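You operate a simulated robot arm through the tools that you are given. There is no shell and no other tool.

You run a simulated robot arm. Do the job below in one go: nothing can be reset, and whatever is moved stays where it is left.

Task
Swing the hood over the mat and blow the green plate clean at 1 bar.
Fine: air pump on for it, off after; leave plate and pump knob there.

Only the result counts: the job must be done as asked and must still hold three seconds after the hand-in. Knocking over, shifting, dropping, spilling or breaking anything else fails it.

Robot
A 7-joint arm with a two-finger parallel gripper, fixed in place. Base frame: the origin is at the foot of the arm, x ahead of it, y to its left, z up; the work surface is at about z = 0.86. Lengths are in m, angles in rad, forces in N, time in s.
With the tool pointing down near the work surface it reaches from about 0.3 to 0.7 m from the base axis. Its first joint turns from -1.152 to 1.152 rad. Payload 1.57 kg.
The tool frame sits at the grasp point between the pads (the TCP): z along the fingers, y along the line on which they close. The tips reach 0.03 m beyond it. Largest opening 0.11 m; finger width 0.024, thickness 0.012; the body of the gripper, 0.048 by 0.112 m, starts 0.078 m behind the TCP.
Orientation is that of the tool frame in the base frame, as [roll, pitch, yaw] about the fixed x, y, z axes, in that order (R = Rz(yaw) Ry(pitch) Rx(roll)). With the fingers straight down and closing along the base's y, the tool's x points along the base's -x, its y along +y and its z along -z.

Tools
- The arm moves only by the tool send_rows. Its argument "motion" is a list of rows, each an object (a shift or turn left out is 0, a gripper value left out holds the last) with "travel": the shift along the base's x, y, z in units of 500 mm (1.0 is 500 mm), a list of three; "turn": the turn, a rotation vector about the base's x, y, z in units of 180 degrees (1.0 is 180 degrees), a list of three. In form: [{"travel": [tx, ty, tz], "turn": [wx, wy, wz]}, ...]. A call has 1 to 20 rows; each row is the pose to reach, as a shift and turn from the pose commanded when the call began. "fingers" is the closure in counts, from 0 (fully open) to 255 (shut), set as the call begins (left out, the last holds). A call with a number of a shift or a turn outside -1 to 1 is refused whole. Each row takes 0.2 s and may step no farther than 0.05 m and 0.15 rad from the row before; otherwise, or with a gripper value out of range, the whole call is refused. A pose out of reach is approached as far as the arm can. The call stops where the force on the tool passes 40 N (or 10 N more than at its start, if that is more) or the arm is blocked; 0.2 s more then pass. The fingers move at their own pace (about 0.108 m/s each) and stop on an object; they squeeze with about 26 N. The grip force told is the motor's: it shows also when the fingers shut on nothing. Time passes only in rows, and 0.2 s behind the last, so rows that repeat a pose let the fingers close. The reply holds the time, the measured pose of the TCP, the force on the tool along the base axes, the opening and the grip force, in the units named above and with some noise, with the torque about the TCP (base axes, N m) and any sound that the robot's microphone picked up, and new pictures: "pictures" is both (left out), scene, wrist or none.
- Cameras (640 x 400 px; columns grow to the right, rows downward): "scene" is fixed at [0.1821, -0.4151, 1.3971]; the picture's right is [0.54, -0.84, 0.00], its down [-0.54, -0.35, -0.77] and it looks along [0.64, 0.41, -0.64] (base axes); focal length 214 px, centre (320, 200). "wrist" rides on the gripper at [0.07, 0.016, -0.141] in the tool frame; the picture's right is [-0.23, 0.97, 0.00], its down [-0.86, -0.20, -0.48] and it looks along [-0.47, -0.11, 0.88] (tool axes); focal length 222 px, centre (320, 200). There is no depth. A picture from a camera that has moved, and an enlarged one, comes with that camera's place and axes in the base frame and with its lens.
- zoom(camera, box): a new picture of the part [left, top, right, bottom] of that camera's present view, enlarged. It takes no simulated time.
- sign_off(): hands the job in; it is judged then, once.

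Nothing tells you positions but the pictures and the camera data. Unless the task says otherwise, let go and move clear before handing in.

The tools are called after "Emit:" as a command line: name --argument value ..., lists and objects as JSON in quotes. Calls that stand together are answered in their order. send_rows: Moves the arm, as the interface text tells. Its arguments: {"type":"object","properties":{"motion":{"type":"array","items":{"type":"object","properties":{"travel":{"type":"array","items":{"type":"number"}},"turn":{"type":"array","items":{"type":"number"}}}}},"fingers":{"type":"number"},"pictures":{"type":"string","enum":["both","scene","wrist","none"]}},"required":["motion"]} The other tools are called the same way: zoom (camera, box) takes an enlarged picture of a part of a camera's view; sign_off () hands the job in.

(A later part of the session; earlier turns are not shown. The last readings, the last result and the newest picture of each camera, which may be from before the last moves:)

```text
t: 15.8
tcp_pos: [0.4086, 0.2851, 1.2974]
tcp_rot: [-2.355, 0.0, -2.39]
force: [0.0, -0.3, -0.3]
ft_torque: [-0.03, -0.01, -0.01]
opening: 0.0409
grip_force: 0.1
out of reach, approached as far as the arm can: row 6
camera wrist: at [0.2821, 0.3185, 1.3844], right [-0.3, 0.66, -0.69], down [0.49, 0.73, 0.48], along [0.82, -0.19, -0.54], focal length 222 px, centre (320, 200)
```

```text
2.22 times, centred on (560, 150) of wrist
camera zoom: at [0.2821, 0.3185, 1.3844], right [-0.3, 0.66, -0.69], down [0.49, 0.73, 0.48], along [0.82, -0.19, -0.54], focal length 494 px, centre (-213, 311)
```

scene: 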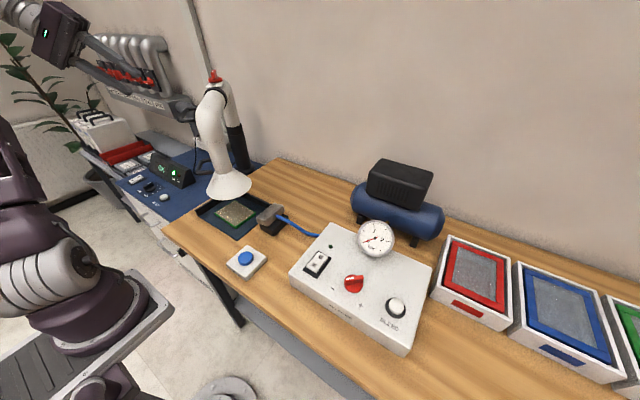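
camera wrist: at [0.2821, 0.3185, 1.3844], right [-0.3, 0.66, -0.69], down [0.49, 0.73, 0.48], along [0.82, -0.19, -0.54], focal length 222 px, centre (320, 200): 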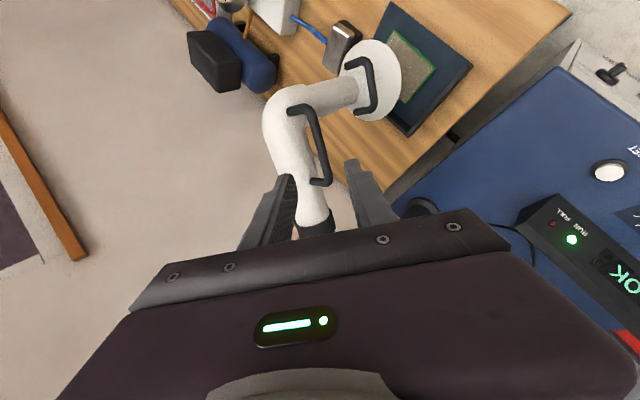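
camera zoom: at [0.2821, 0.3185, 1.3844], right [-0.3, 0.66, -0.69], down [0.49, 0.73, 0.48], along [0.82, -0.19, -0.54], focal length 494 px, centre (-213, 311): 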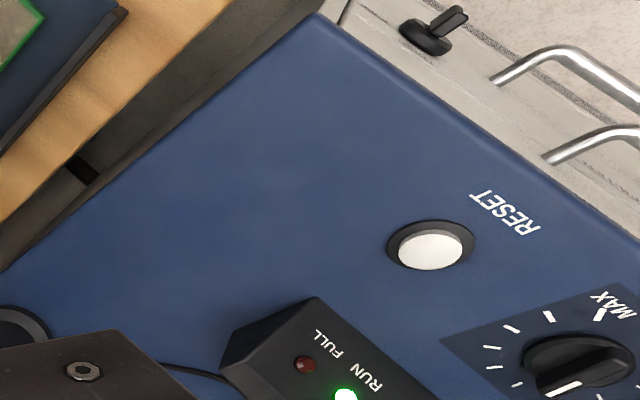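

The hood damper points to OPEN and the extraction is running, so the hood is set. Next I'll bring the tool upright again, clear of the hood, on the way to the pump box.

Emit:
send_rows --motion '[{"travel": [-0.03, 0, 0], "turn": [0.026, 0.0244, 0]}, {"travel": [-0.06, -0.02, 0], "turn": [0.052, 0.0487, 0]}, {"travel": [-0.09, -0.05, -0.01], "turn": [0.078, 0.0731, 0]}, {"travel": [-0.11, -0.1, -0.02], "turn": [0.1045, 0.0974, 0]}, {"travel": [-0.12, -0.17, -0.03], "turn": [0.1306, 0.1218, 0]}, {"travel": [-0.12, -0.25, -0.04], "turn": [0.157, 0.146, 0]}, {"travel": [-0.12, -0.33, -0.05], "turn": [0.183, 0.1705, 0]}]' --fingers 255

```text
t: 17.4
tcp_pos: [0.3483, 0.1196, 1.272]
tcp_rot: [3.14, 0.003, -2.389]
force: [-0.5, 0.6, 0.9]
ft_torque: [0.04, 0.05, 0.01]
opening: 0.0001
grip_force: 21.9
camera wrist: at [0.2866, 0.0833, 1.4114], right [-0.5, 0.87, 0.0], down [0.76, 0.44, 0.48], along [0.41, 0.24, -0.88], focal length 222 px, centre (320, 200)
```

scene: 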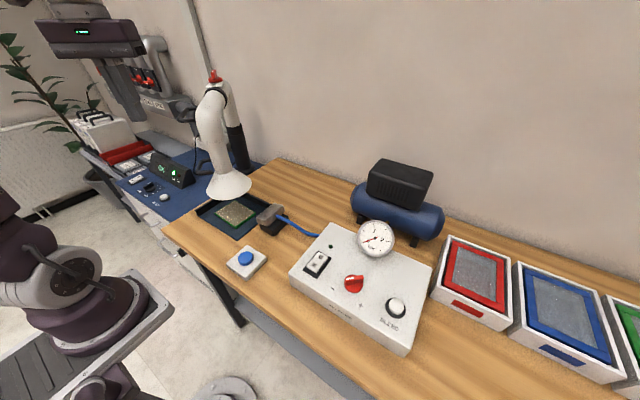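
wrist: 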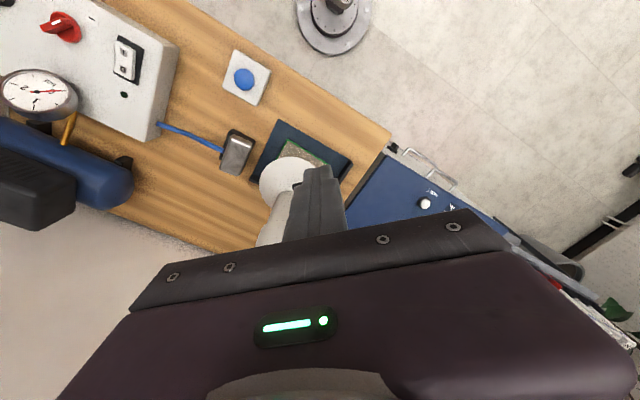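

The tool is upright. I'll move over the pump's switch, estimated at (0.44, -0.24, 0.926), and yaw so that the fingers close along x.

Emit:
send_rows --motion '[{"travel": [0, -0.08, 0], "turn": [0, 0, 0.03]}, {"travel": [0.01, -0.16, -0.03], "turn": [0, 0, 0.06]}, {"travel": [0.03, -0.24, -0.06], "turn": [0, 0, 0.09]}, {"travel": [0.05, -0.32, -0.1], "turn": [0, 0, 0.12]}, {"travel": [0.07, -0.4, -0.14], "turn": [0, 0, 0.15]}, {"travel": [0.09, -0.48, -0.18], "turn": [0, 0, 0.18]}, {"travel": [0.11, -0.56, -0.22], "turn": [0, 0, 0.21]}, {"travel": [0.13, -0.64, -0.26], "turn": [0, 0, 0.24]}, {"travel": [0.14, -0.72, -0.3], "turn": [0, 0, 0.261]}]'

Emit:
zoom --camera "scene" --box '[270, 190, 430, 330]'

Emit:
zoom --camera "wrist" --box '[160, 0, 480, 220]'

```text
t: 19.4
tcp_pos: [0.4199, -0.2415, 1.1227]
tcp_rot: [-3.141, 0.001, -1.57]
force: [0.3, -0.7, 0.5]
ft_torque: [0.02, 0.01, -0.01]
opening: 0.0
grip_force: 20.8
camera wrist: at [0.4042, -0.3112, 1.2623], right [-0.97, 0.23, 0.0], down [0.2, 0.86, 0.48], along [0.11, 0.47, -0.88], focal length 222 px, centre (320, 200)
```

scene: 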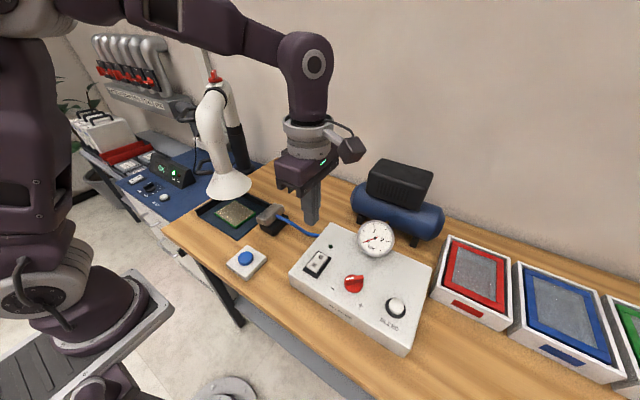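
wrist: 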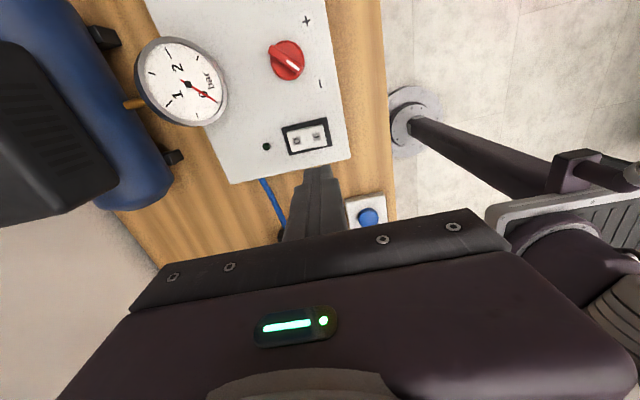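

```text
2.86 times, centred on (350, 260) of scene
camera zoom: at [0.1821, -0.4151, 1.3971], right [0.54, -0.84, 0.0], down [-0.54, -0.35, -0.77], along [0.64, 0.41, -0.64], focal length 613 px, centre (234, 29)
```

zoom: 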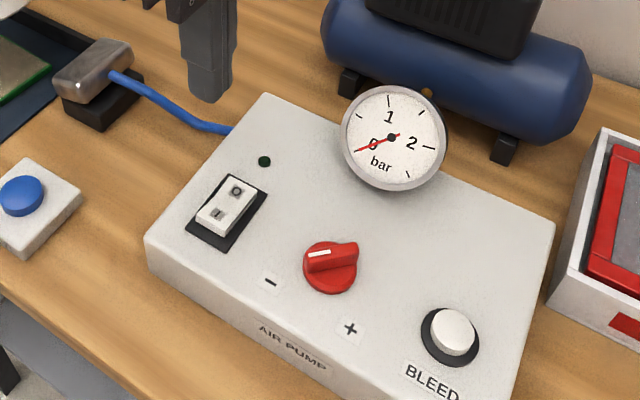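

```text
1.82 times, centred on (320, 110) of wrist
camera zoom: at [0.4042, -0.3112, 1.2623], right [-0.97, 0.23, 0.0], down [0.2, 0.86, 0.48], along [0.11, 0.47, -0.88], focal length 404 px, centre (320, 364)
```

zoom: 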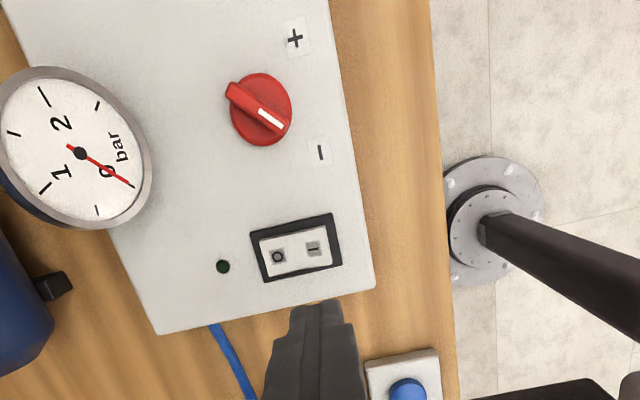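

The knob points at "−" (its minimum) and the switch is at O. The I end is at about (0.425, -0.239), so I'll lower the closed fingertips just above it.

Emit:
send_rows --motion '[{"travel": [0.003, 0.004, -0.09]}, {"travel": [0.006, 0.005, -0.18]}, {"travel": [0.006, 0.005, -0.26]}, {"travel": [0.006, 0.005, -0.3]}]'

Emit:
zoom --camera "scene" --box '[270, 190, 430, 330]'

Emit:
zoom --camera "wrist" --box '[240, 100, 400, 220]'

```text
t: 20.4
tcp_pos: [0.4213, -0.2382, 0.9712]
tcp_rot: [3.14, -0.001, -1.571]
force: [-0.8, -1.4, 0.7]
ft_torque: [-0.04, 0.0, 0.03]
opening: 0.0
grip_force: 20.9
camera wrist: at [0.4058, -0.3082, 1.1123], right [-0.97, 0.23, 0.0], down [0.2, 0.86, 0.48], along [0.11, 0.47, -0.88], focal length 222 px, centre (320, 200)
```

scene: 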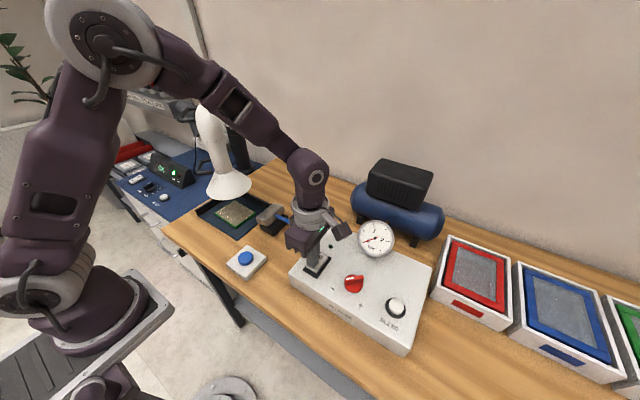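
wrist: 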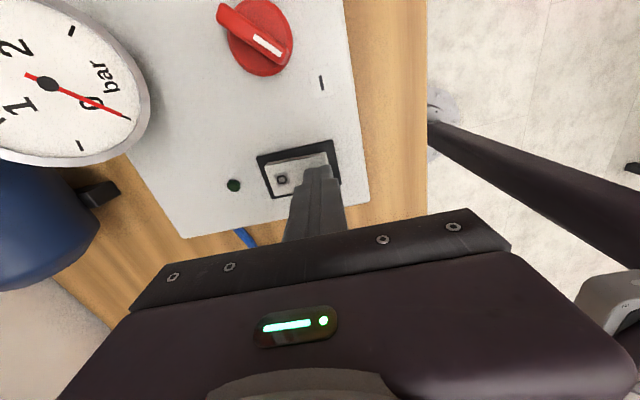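

```text
2.86 times, centred on (350, 260) of scene
camera zoom: at [0.1821, -0.4151, 1.3971], right [0.54, -0.84, 0.0], down [-0.54, -0.35, -0.77], along [0.64, 0.41, -0.64], focal length 613 px, centre (234, 29)
```

zoom: 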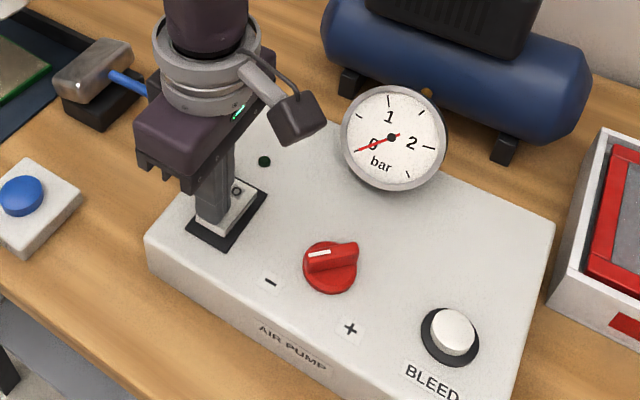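

```text
3.33 times, centred on (320, 160) of wrist
camera zoom: at [0.4058, -0.3082, 1.1123], right [-0.97, 0.23, 0.0], down [0.2, 0.86, 0.48], along [0.11, 0.47, -0.88], focal length 740 px, centre (320, 333)
```

zoom: 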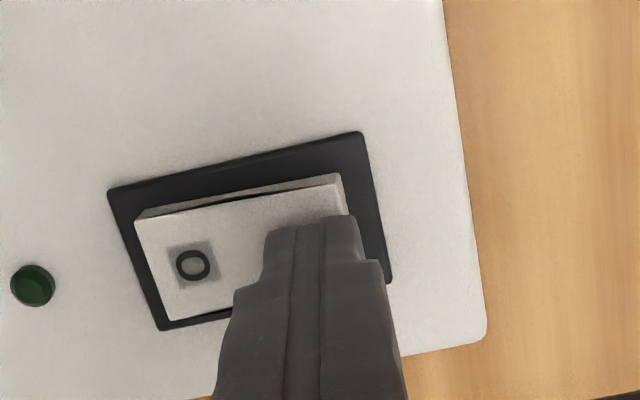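

The fingertips are lined up over the I end. I'll press down in small steps.

Emit:
send_rows --motion '[{"travel": [0, 0, -0.008]}, {"travel": [0, 0, -0.016]}, {"travel": [0, 0, -0.024]}, {"travel": [0, 0, -0.03]}, {"travel": [0, 0, -0.036]}]' --pictures "scene"

Emit:
zoom --camera "scene" --box '[270, 190, 430, 330]'

```text
t: 21.1
tcp_pos: [0.4213, -0.2388, 0.966]
tcp_rot: [-3.14, -0.004, -1.57]
force: [-5.9, 6.5, 16.2]
ft_torque: [0.24, 0.02, 0.06]
opening: 0.0003
grip_force: 21.3
stopped in row 3: the force on the tool passed its limit at 53 N (the readings are from after the stop); the commanded pose is now the measured one
```

scene: 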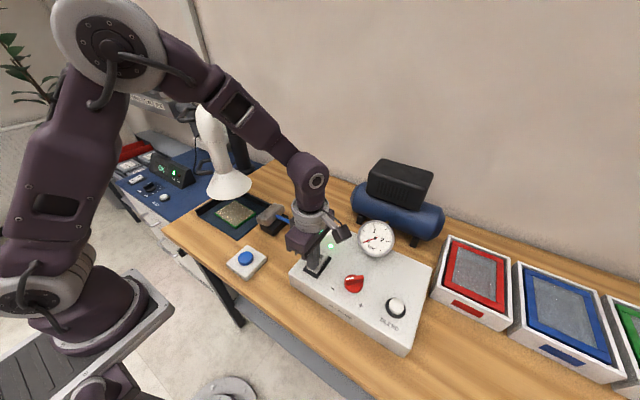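

```text
2.86 times, centred on (350, 260) of scene
camera zoom: at [0.1817, -0.4149, 1.3973], right [0.54, -0.84, 0.0], down [-0.54, -0.35, -0.77], along [0.64, 0.41, -0.64], focal length 613 px, centre (234, 29)
```

zoom: 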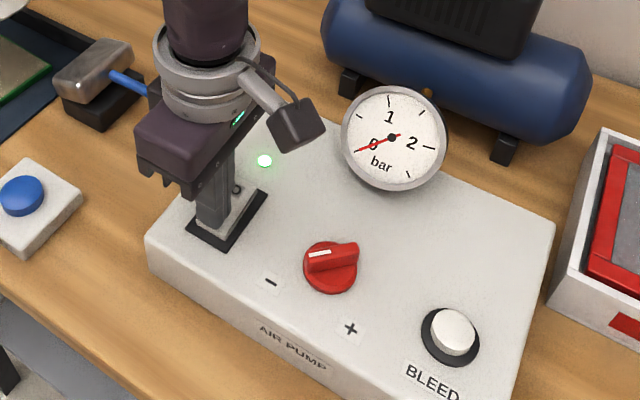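

The pump's LED is on. I'll lift off, go above the knob at (0.4385, -0.340), and yaw so that the fingers straddle its fin.

Emit:
send_rows --motion '[{"travel": [0, 0, 0.06]}, {"travel": [0, 0, 0.13]}, {"travel": [0, 0, 0.2], "turn": [0, 0, -0.02]}, {"travel": [0.0034, -0.02, 0.2], "turn": [0, 0, -0.065]}, {"travel": [0.007, -0.04, 0.2], "turn": [0, 0, -0.11]}, {"travel": [0.01, -0.06, 0.2], "turn": [0, 0, -0.155]}, {"travel": [0.014, -0.08, 0.2], "turn": [0, 0, -0.2]}, {"travel": [0.017, -0.1, 0.2], "turn": [0, 0, -0.245]}, {"travel": [0.02, -0.12, 0.2], "turn": [0, 0, -0.29]}, {"travel": [0.024, -0.14, 0.2], "turn": [0, 0, -0.335]}, {"travel": [0.027, -0.16, 0.2], "turn": [0, 0, -0.38]}, {"travel": [0.03, -0.18, 0.2], "turn": [0, 0, -0.425]}, {"travel": [0.0344, -0.2024, 0.2], "turn": [0, 0, -0.47]}, {"travel": [0.0344, -0.2024, 0.2], "turn": [0, 0, -0.515]}, {"travel": [0.0344, -0.2024, 0.2], "turn": [0, 0, -0.56]}, {"travel": [0.0344, -0.2024, 0.2], "turn": [0, 0, -0.605]}, {"travel": [0.0344, -0.2024, 0.2], "turn": [0, 0, -0.65]}, {"travel": [0.0344, -0.2024, 0.2], "turn": [0, 0, -0.69]}, {"travel": [0.0344, -0.2024, 0.2], "turn": [0, 0, -0.73]}, {"travel": [0.0344, -0.2024, 0.2], "turn": [0, 0, -0.75]}]' --fingers 140

Emit:
zoom --camera "scene" --box '[270, 190, 430, 330]'

Emit:
zoom --camera "wrist" --box '[160, 0, 480, 220]'

```text
t: 25.3
tcp_pos: [0.4387, -0.3394, 1.065]
tcp_rot: [-3.141, -0.003, 2.354]
force: [-0.2, -0.1, -0.8]
ft_torque: [0.0, 0.02, 0.0]
opening: 0.0497
grip_force: 0.1
camera wrist: at [0.4025, -0.2791, 1.2056], right [0.85, 0.53, 0.0], down [0.46, -0.75, 0.48], along [0.25, -0.41, -0.88], focal length 222 px, centre (320, 200)
```

scene: 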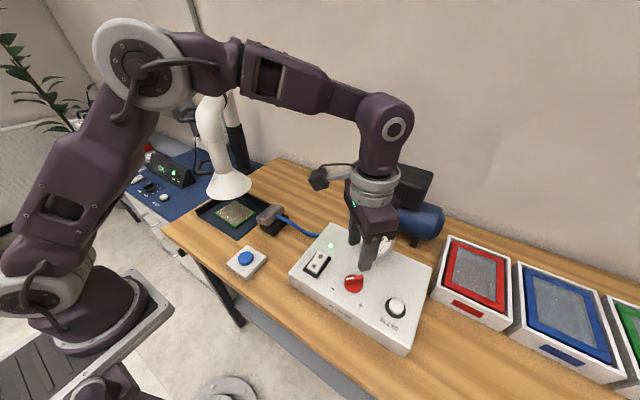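
wrist: 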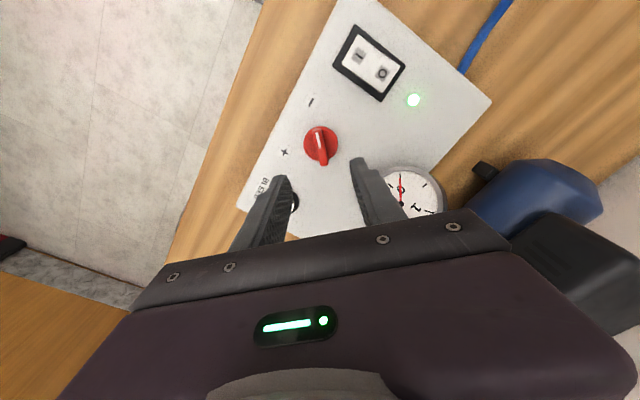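

```text
2.86 times, centred on (350, 260) of scene
camera zoom: at [0.1821, -0.4151, 1.3971], right [0.54, -0.84, 0.0], down [-0.54, -0.35, -0.77], along [0.64, 0.41, -0.64], focal length 613 px, centre (234, 29)
```

zoom: 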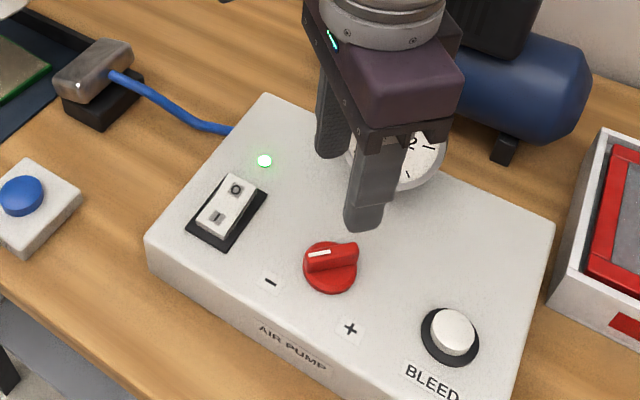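

```text
1.82 times, centred on (320, 110) of wrist
camera zoom: at [0.4025, -0.2791, 1.2056], right [0.85, 0.53, 0.0], down [0.46, -0.75, 0.48], along [0.25, -0.41, -0.88], focal length 404 px, centre (320, 364)
```

zoom: 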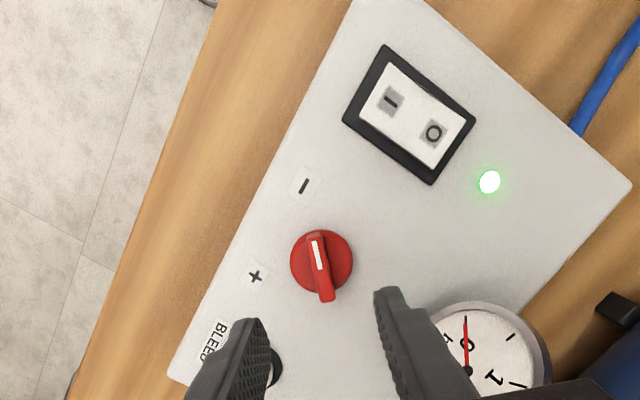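

The gauge still reads 0 with the knob at minimum, and the fingers straddle the fin. I'll lower onto the knob and grip it.

Emit:
send_rows --motion '[{"travel": [-0.001, 0.003, -0.08]}, {"travel": [-0.002, 0.003, -0.14]}, {"travel": [-0.002, 0.003, -0.17]}, {"travel": [-0.002, 0.003, -0.184]}]'

Emit:
zoom --camera "wrist" --box '[240, 60, 480, 220]'

Emit:
zoom --camera "scene" --box '[310, 220, 420, 320]'

```text
t: 26.3
tcp_pos: [0.4389, -0.3383, 0.9739]
tcp_rot: [-3.14, -0.003, 2.356]
force: [-0.1, 0.0, 0.0]
ft_torque: [0.01, 0.01, -0.02]
opening: 0.0494
grip_force: 0.1
camera wrist: at [0.4018, -0.2777, 1.1133], right [0.85, 0.53, 0.0], down [0.47, -0.75, 0.48], along [0.25, -0.41, -0.88], focal length 222 px, centre (320, 200)
```

scene: 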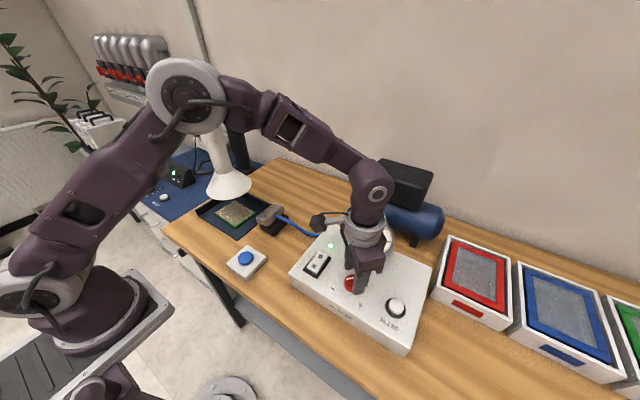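
wrist: 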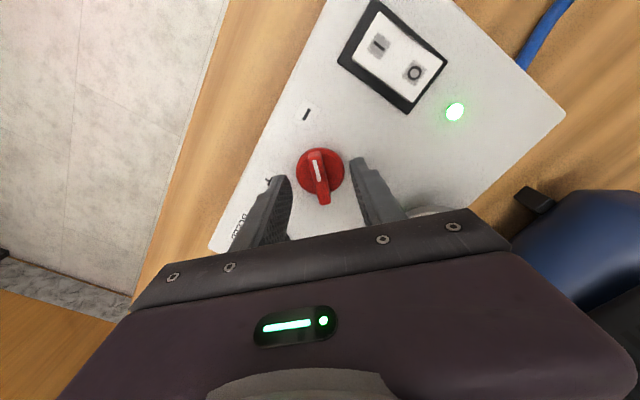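

```text
2.50 times, centred on (360, 140) of wrist
camera zoom: at [0.4018, -0.2777, 1.1133], right [0.85, 0.53, 0.0], down [0.47, -0.75, 0.48], along [0.25, -0.41, -0.88], focal length 555 px, centre (220, 350)
```

zoom: 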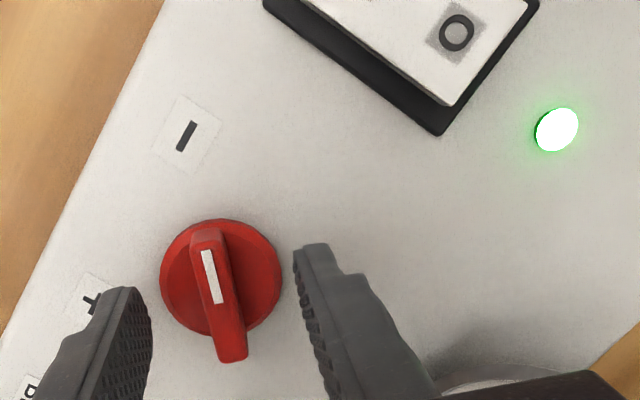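

```text
4.00 times, centred on (365, 270) of scene
camera zoom: at [0.1821, -0.4151, 1.3971], right [0.54, -0.84, 0.0], down [-0.54, -0.35, -0.77], along [0.64, 0.41, -0.64], focal length 858 px, centre (140, -80)
```

zoom: 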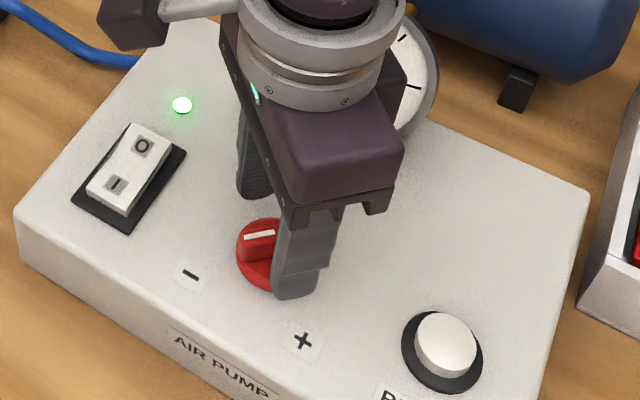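

Emit:
send_rows --motion '[{"travel": [-0.002, 0.003, -0.004]}, {"travel": [-0.002, 0.003, -0.004]}, {"travel": [-0.002, 0.003, -0.004]}]' --fingers 255

Emit:
zoom --camera "wrist" --box '[240, 60, 480, 220]'

```text
t: 27.1
tcp_pos: [0.4384, -0.3374, 0.9714]
tcp_rot: [-3.139, -0.002, 2.356]
force: [0.1, -5.4, 2.0]
ft_torque: [-0.23, -0.11, -0.04]
opening: 0.0109
grip_force: 28.3
camera wrist: at [0.4004, -0.2767, 1.1118], right [0.85, 0.53, 0.0], down [0.47, -0.75, 0.48], along [0.25, -0.41, -0.88], focal length 222 px, centre (320, 200)
```

scene: 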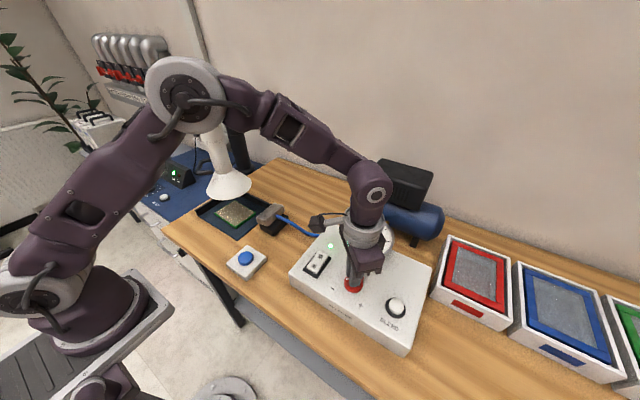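
wrist: 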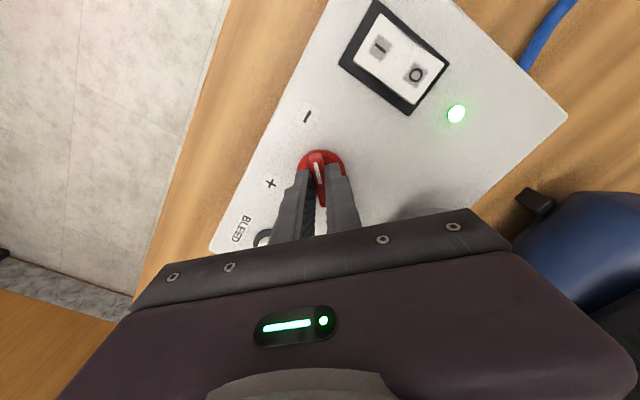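

```text
2.50 times, centred on (360, 140) of wrist
camera zoom: at [0.4004, -0.2767, 1.1118], right [0.85, 0.53, 0.0], down [0.47, -0.75, 0.48], along [0.25, -0.41, -0.88], focal length 555 px, centre (220, 350)
```

zoom: 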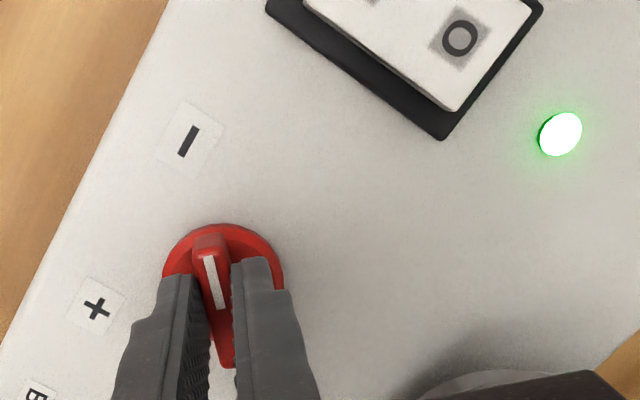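

Gripped the fin. I'll turn it clockwise (from "−" over the back toward "+") by 60° in small rows.

Emit:
send_rows --motion '[{"turn": [0, 0, -0.04]}, {"turn": [0, 0, -0.08]}, {"turn": [0, 0, -0.12]}, {"turn": [0, 0, -0.16]}, {"turn": [0, 0, -0.2]}, {"turn": [0, 0, -0.24]}, {"turn": [0, 0, -0.28]}, {"turn": [0, 0, -0.333]}]'

Emit:
zoom --camera "wrist" --box '[200, 60, 520, 220]'

Emit:
zoom --camera "scene" --box '[310, 210, 420, 310]'

```text
refused: row 8 steps farther than a row can; nothing moved
```

```text
2.00 times, centred on (360, 140) of wrist
camera zoom: at [0.4004, -0.2767, 1.1118], right [0.85, 0.53, 0.0], down [0.47, -0.75, 0.48], along [0.25, -0.41, -0.88], focal length 444 px, centre (240, 320)
```

zoom: 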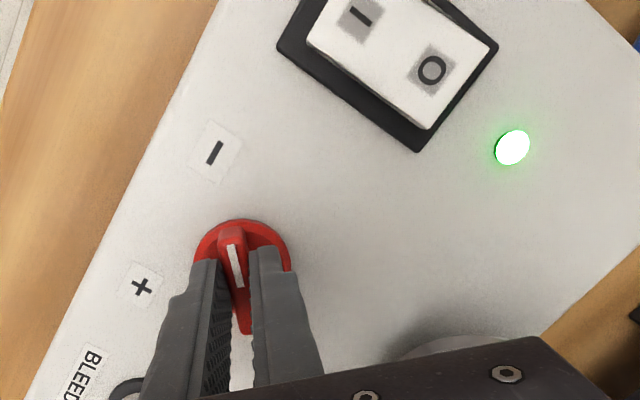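

```text
4.00 times, centred on (365, 260) of scene
camera zoom: at [0.1821, -0.4153, 1.3971], right [0.54, -0.84, 0.0], down [-0.54, -0.35, -0.77], along [0.64, 0.41, -0.64], focal length 858 px, centre (140, -40)
```

zoom: 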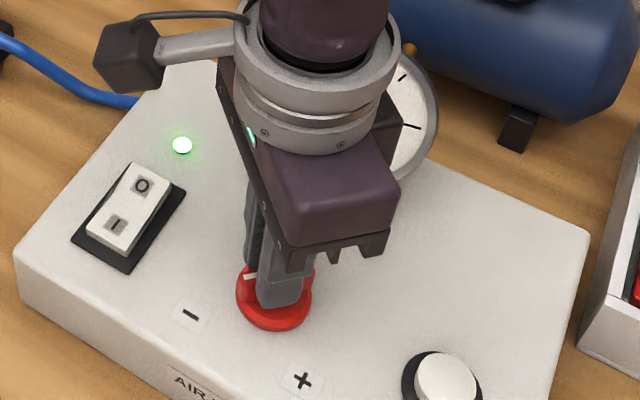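

Emit:
send_rows --motion '[{"turn": [0, 0, -0.04]}, {"turn": [0, 0, -0.08]}, {"turn": [0, 0, -0.12]}, {"turn": [0, 0, -0.16]}, {"turn": [0, 0, -0.2]}, {"turn": [0, 0, -0.24]}, {"turn": [0, 0, -0.28]}, {"turn": [0, 0, -0.32]}]'

Emit:
zoom --camera "wrist" --box '[200, 60, 520, 220]'

Emit:
zoom --camera "scene" --box '[310, 210, 420, 310]'

```text
t: 28.9
tcp_pos: [0.4411, -0.3364, 0.9713]
tcp_rot: [3.139, -0.002, 1.349]
force: [36.5, -1.2, 12.2]
ft_torque: [0.14, -0.87, 0.15]
opening: 0.0108
grip_force: 28.9
camera wrist: at [0.4714, -0.2723, 1.1118], right [0.9, -0.43, 0.0], down [-0.38, -0.79, 0.48], along [-0.2, -0.43, -0.88], focal length 222 px, centre (320, 200)
```

scene: 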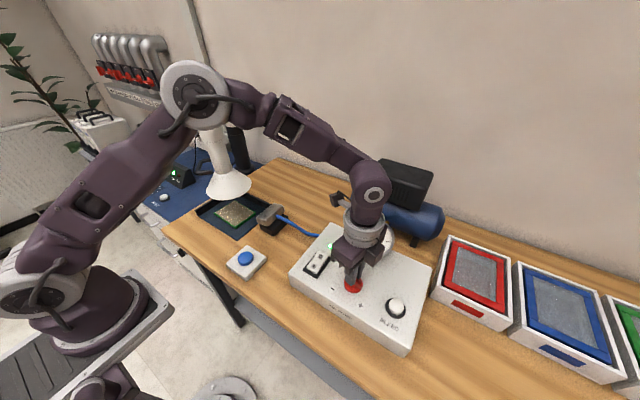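
wrist: 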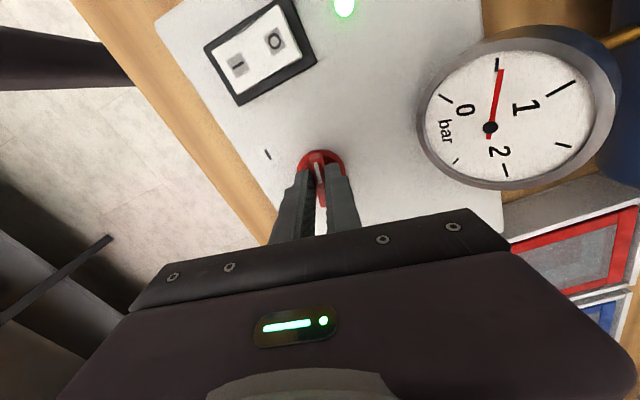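

```text
2.00 times, centred on (360, 140) of wrist
camera zoom: at [0.4714, -0.2723, 1.1118], right [0.9, -0.43, 0.0], down [-0.38, -0.79, 0.48], along [-0.2, -0.43, -0.88], focal length 444 px, centre (240, 320)
```

zoom: 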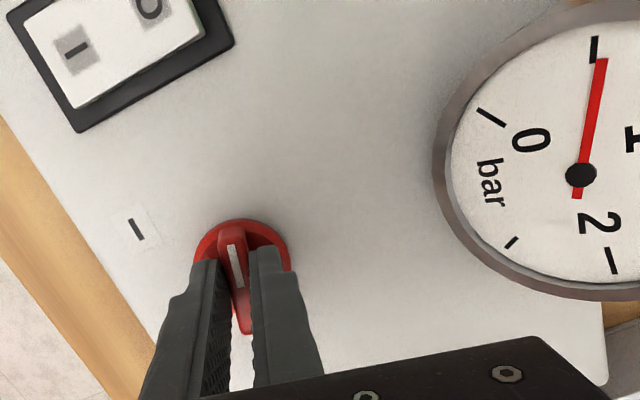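

```text
4.00 times, centred on (365, 260) of scene
camera zoom: at [0.1829, -0.415, 1.397], right [0.54, -0.84, 0.0], down [-0.54, -0.35, -0.77], along [0.64, 0.41, -0.64], focal length 858 px, centre (140, -40)
```

zoom: 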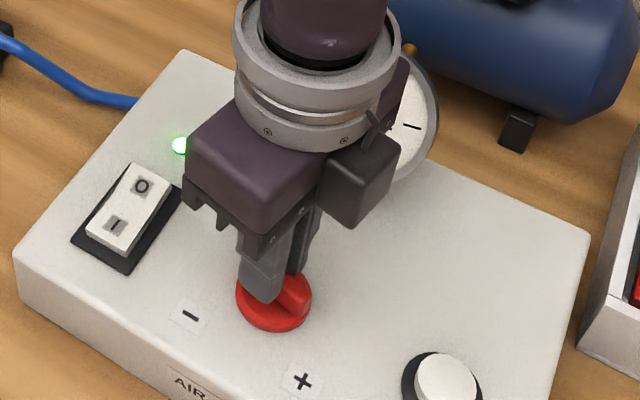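

The gauge is in view and reads about 0.5 bar after 58°. There is a 36 N side load from an off-centre grip, so I'll shift +x to relax it and let the gauge settle.

Emit:
send_rows --motion '[{"travel": [0.004, 0, 0]}, {"travel": [0.008, 0, 0]}, {"travel": [0.008, 0, 0]}, {"travel": [0.008, 0, 0]}, {"travel": [0.008, 0, 0]}]' --pictures "wrist"

Emit:
zoom --camera "wrist" --box '[400, 10, 640, 200]'

```text
t: 30.1
tcp_pos: [0.4417, -0.3367, 0.9707]
tcp_rot: [-3.14, -0.002, 1.35]
force: [11.5, 4.9, 24.0]
ft_torque: [0.18, -0.38, 0.04]
opening: 0.011
grip_force: 28.9
camera wrist: at [0.4726, -0.2729, 1.1113], right [0.9, -0.43, 0.0], down [-0.38, -0.79, 0.48], along [-0.21, -0.43, -0.88], focal length 222 px, centre (320, 200)
```

wrist: 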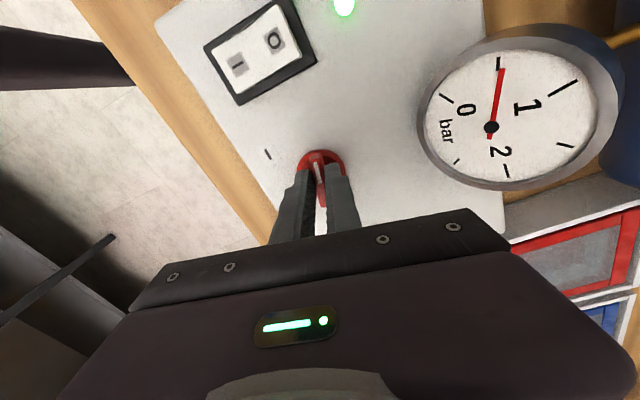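

```text
2.11 times, centred on (520, 105) of wrist
camera zoom: at [0.4726, -0.2729, 1.1113], right [0.9, -0.43, 0.0], down [-0.38, -0.79, 0.48], along [-0.21, -0.43, -0.88], focal length 468 px, centre (-101, 400)
```

zoom: 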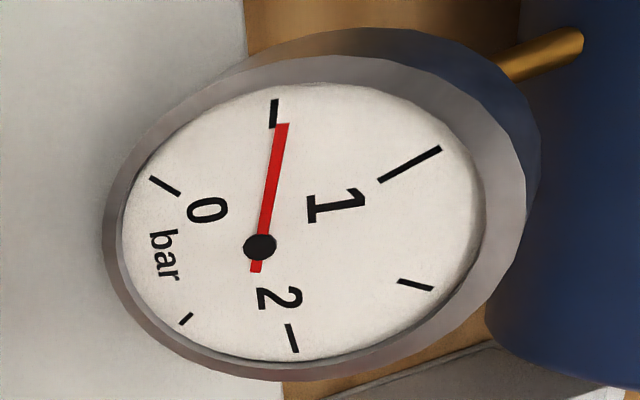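

It's stable at about 0.54 bar, consistent with roughly 108° of turn for 1 bar. I'll turn another 43° about the knob centre at (0.442, -0.341), then fine-tune.

Emit:
send_rows --motion '[{"travel": [0.002, 0, 0.002], "turn": [0, 0, -0.035]}, {"travel": [0.003, -0.0005, 0.002], "turn": [0, 0, -0.07]}, {"travel": [0.0045, -0.001, 0.002], "turn": [0, 0, -0.105]}, {"travel": [0.0055, -0.0015, 0.002], "turn": [0, 0, -0.14]}, {"travel": [0.0065, -0.002, 0.002], "turn": [0, 0, -0.175]}, {"travel": [0.0075, -0.0025, 0.002], "turn": [0, 0, -0.21]}, {"travel": [0.0085, -0.003, 0.002], "turn": [0, 0, -0.24]}, {"travel": [0.0085, -0.003, 0.002], "turn": [0, 0, -0.24]}]' --pictures "both"

Emit:
zoom --camera "wrist" --box '[400, 0, 640, 200]'

Emit:
zoom --camera "scene" --box '[310, 210, 420, 310]'

```text
t: 31.9
tcp_pos: [0.4436, -0.339, 0.9717]
tcp_rot: [-3.136, 0.002, 0.596]
force: [-27.7, 7.0, -16.2]
ft_torque: [-0.07, 0.7, -0.09]
opening: 0.0109
grip_force: 28.4
camera wrist: at [0.5112, -0.3135, 1.1116], right [0.36, -0.93, -0.01], down [-0.82, -0.32, 0.48], along [-0.45, -0.17, -0.88], focal length 222 px, centre (320, 200)
```

scene: 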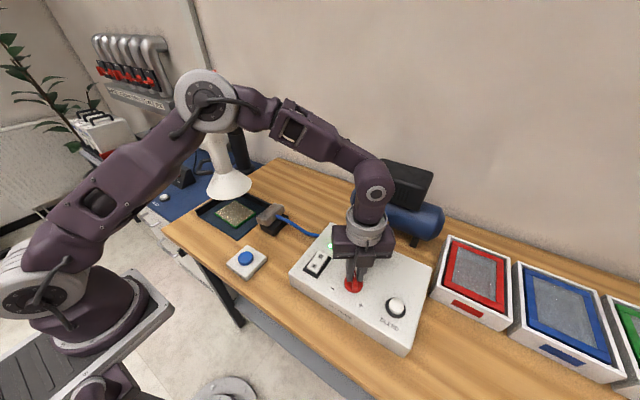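
wrist: 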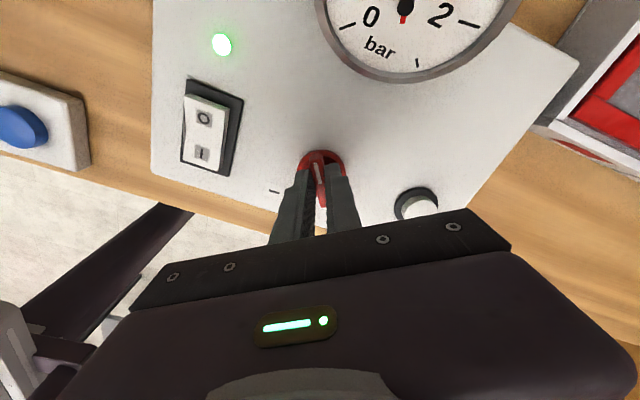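

```text
2.00 times, centred on (520, 100) of wrist
camera zoom: at [0.5112, -0.3135, 1.1116], right [0.36, -0.93, -0.01], down [-0.82, -0.32, 0.48], along [-0.45, -0.17, -0.88], focal length 444 px, centre (-80, 400)
```

zoom: 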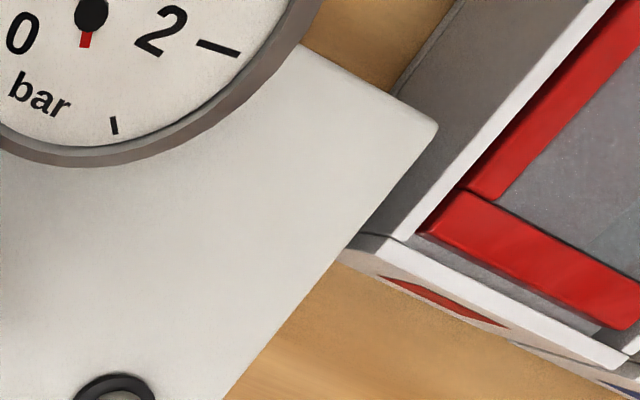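

```text
4.00 times, centred on (365, 260) of scene
camera zoom: at [0.1816, -0.4151, 1.3972], right [0.54, -0.84, 0.0], down [-0.54, -0.35, -0.77], along [0.64, 0.41, -0.64], focal length 858 px, centre (140, -40)
```

zoom: 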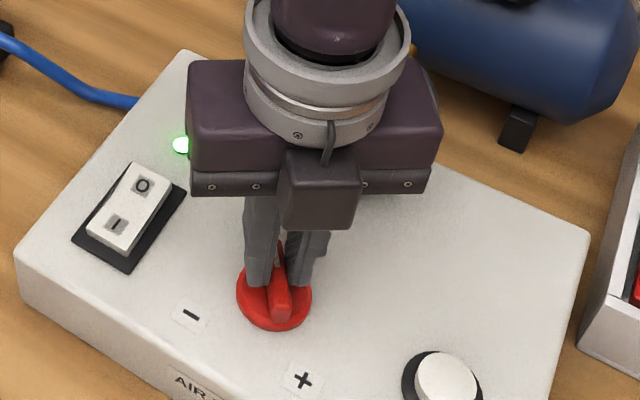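

The needle is near 1 bar but the gauge is cut off. I'll relax the side load, release the knob, and rise so the scene camera can read the gauge.

Emit:
send_rows --motion '[{"travel": [-0.005, 0.001, 0.002]}, {"travel": [-0.005, 0.001, 0.002]}]' --pictures "none"

Emit:
send_rows --motion '[{"travel": [0, 0, 0]}, {"travel": [0, 0, 0]}, {"travel": [0, 0, 0.04]}, {"travel": [0, 0, 0.12]}, {"travel": [0, 0, 0.2]}, {"travel": [0, 0, 0.28]}, {"travel": [0, 0, 0.36]}, {"travel": [0, 0, 0.38]}]' --fingers 140

Emit:
zoom --camera "scene" --box '[340, 210, 410, 265]'

Emit:
zoom --camera "wrist" --box '[240, 0, 480, 200]'

```text
t: 32.5
tcp_pos: [0.4445, -0.3373, 0.9736]
tcp_rot: [-3.141, -0.006, 0.601]
force: [-6.8, 3.7, -25.0]
ft_torque: [0.06, 0.11, -0.01]
opening: 0.0111
grip_force: 28.2
```

```text
t: 34.3
tcp_pos: [0.4432, -0.3385, 1.1624]
tcp_rot: [-3.14, -0.004, 0.596]
force: [-0.4, -0.4, -0.4]
ft_torque: [-0.01, 0.03, 0.02]
opening: 0.0496
grip_force: 0.0
camera wrist: at [0.5106, -0.3137, 1.3041], right [0.36, -0.93, 0.0], down [-0.82, -0.32, 0.48], along [-0.45, -0.17, -0.88], focal length 222 px, centre (320, 200)
```

scene: 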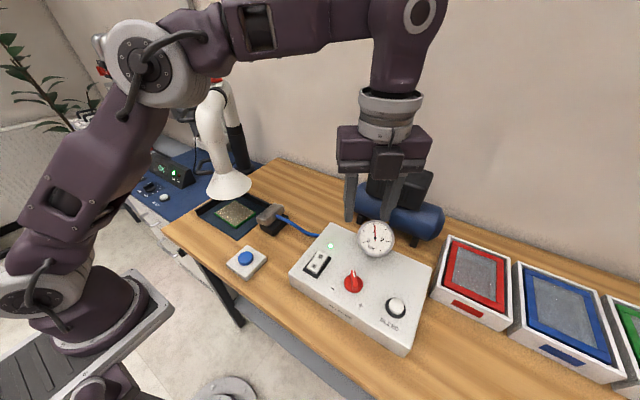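
wrist: 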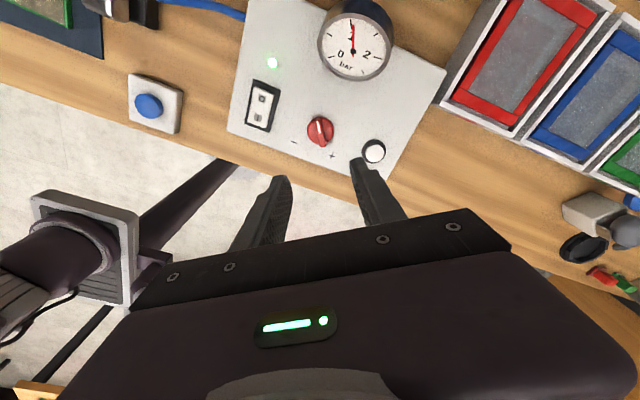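

```text
7.27 times, centred on (375, 238) of scene
camera zoom: at [0.1821, -0.4151, 1.3971], right [0.54, -0.84, 0.0], down [-0.54, -0.35, -0.77], along [0.64, 0.41, -0.64], focal length 1560 px, centre (-80, -73)
```

zoom: 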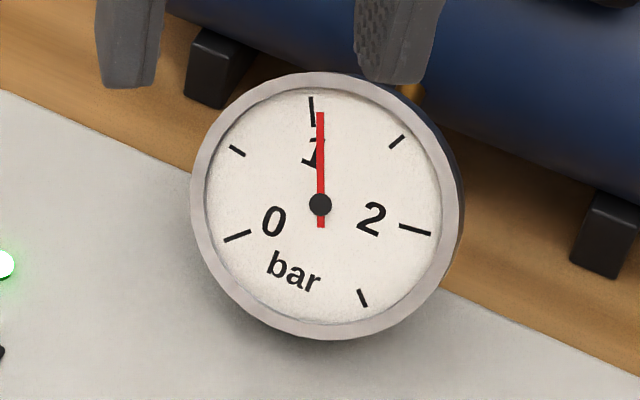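

```text
2.00 times, centred on (360, 100) of wrist
camera zoom: at [0.5106, -0.3137, 1.3041], right [0.36, -0.93, 0.0], down [-0.82, -0.32, 0.48], along [-0.45, -0.17, -0.88], focal length 444 px, centre (240, 400)
```

zoom: 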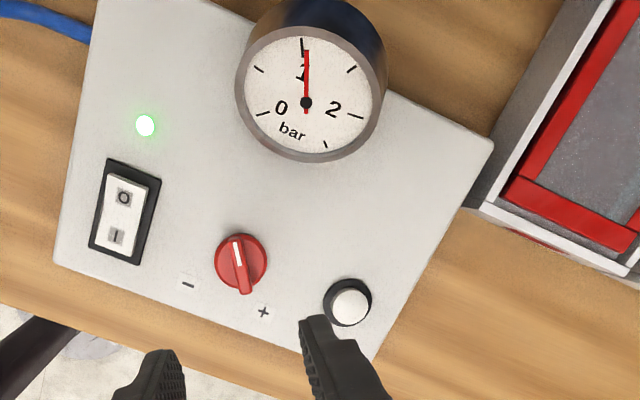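

The gauge reads about 1.05 bar, slightly above the mark. I'll go back down, grip the fin, turn it back about 4.5° and recheck.

Emit:
send_rows --motion '[{"travel": [0.0, 0, -0.09]}, {"travel": [0.0, 0, -0.18]}, {"travel": [0, 0, -0.27]}, {"travel": [0, 0, -0.34]}, {"travel": [0, 0, -0.38]}, {"travel": [0, 0, -0.38]}]' --pictures "wrist"

Emit:
send_rows --motion '[{"travel": [0, 0, 0]}, {"travel": [0, 0, 0]}, {"travel": [0, 0, 0]}]' --fingers 255 --pictures "wrist"

```text
t: 35.7
tcp_pos: [0.444, -0.3373, 0.9721]
tcp_rot: [-3.138, -0.004, 0.596]
force: [-0.2, -0.3, 1.0]
ft_torque: [0.02, 0.02, 0.0]
opening: 0.0497
grip_force: 0.1
camera wrist: at [0.5104, -0.3125, 1.1137], right [0.36, -0.93, 0.0], down [-0.82, -0.32, 0.48], along [-0.45, -0.17, -0.88], focal length 222 px, centre (320, 200)
```

wrist: 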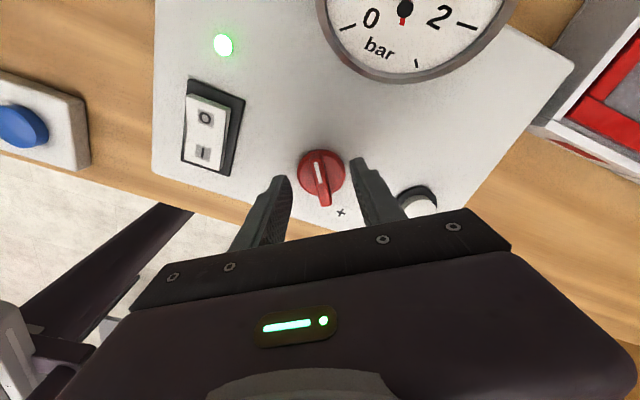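

```text
t: 36.5
tcp_pos: [0.4437, -0.3375, 0.9744]
tcp_rot: [-3.14, -0.003, 0.597]
force: [1.0, -1.6, -4.4]
ft_torque: [-0.02, -0.13, 0.0]
opening: 0.0111
grip_force: 28.7
camera wrist: at [0.5105, -0.3126, 1.1139], right [0.36, -0.93, 0.0], down [-0.82, -0.32, 0.48], along [-0.45, -0.17, -0.88], focal length 222 px, centre (320, 200)
```

wrist: 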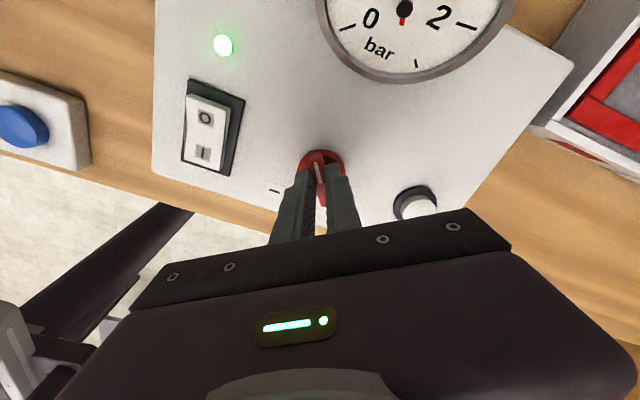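

Emit:
send_rows --motion '[{"turn": [0, 0, 0.008]}, {"turn": [0, 0, 0.016]}, {"turn": [0, 0, 0.025]}, {"turn": [0, 0, 0.025]}]' --pictures "none"

Emit:
send_rows --motion '[{"travel": [0, 0, 0]}, {"travel": [0, 0, 0]}, {"travel": [0, 0, 0.04]}, {"travel": [0, 0, 0.12]}, {"travel": [0, 0, 0.2]}, {"travel": [0, 0, 0.28]}, {"travel": [0, 0, 0.36]}, {"travel": [0, 0, 0.38]}]' --fingers 140

Emit:
zoom --camera "scene" --box '[340, 210, 410, 265]'

```text
t: 37.5
tcp_pos: [0.4444, -0.338, 0.972]
tcp_rot: [-3.14, -0.003, 0.678]
force: [-0.1, 4.3, 9.5]
ft_torque: [-0.29, 0.54, 0.01]
opening: 0.0108
grip_force: 29.0
```

```text
t: 39.3
tcp_pos: [0.4427, -0.3375, 1.1639]
tcp_rot: [-3.137, -0.005, 0.675]
force: [0.2, -0.6, 0.1]
ft_torque: [0.01, -0.02, 0.01]
opening: 0.0496
grip_force: 0.1
camera wrist: at [0.5072, -0.3078, 1.3042], right [0.43, -0.9, 0.0], down [-0.79, -0.38, 0.48], along [-0.43, -0.2, -0.88], focal length 222 px, centre (320, 200)
```

scene: 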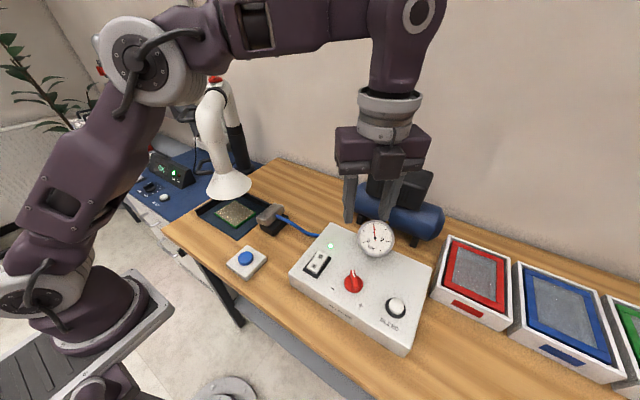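
wrist: 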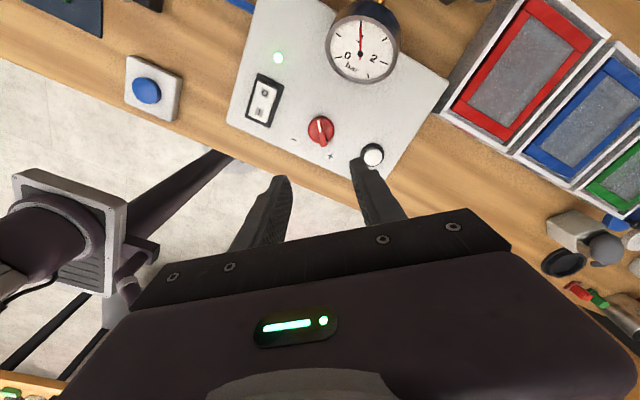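

```text
7.27 times, centred on (375, 238) of scene
camera zoom: at [0.1821, -0.4151, 1.3971], right [0.54, -0.84, 0.0], down [-0.54, -0.35, -0.77], along [0.64, 0.41, -0.64], focal length 1560 px, centre (-80, -73)
```

zoom: 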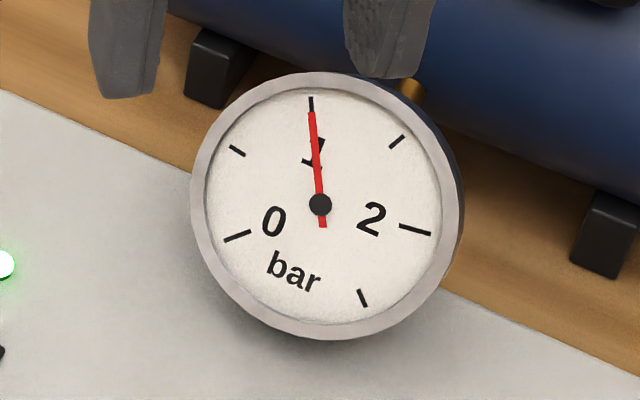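

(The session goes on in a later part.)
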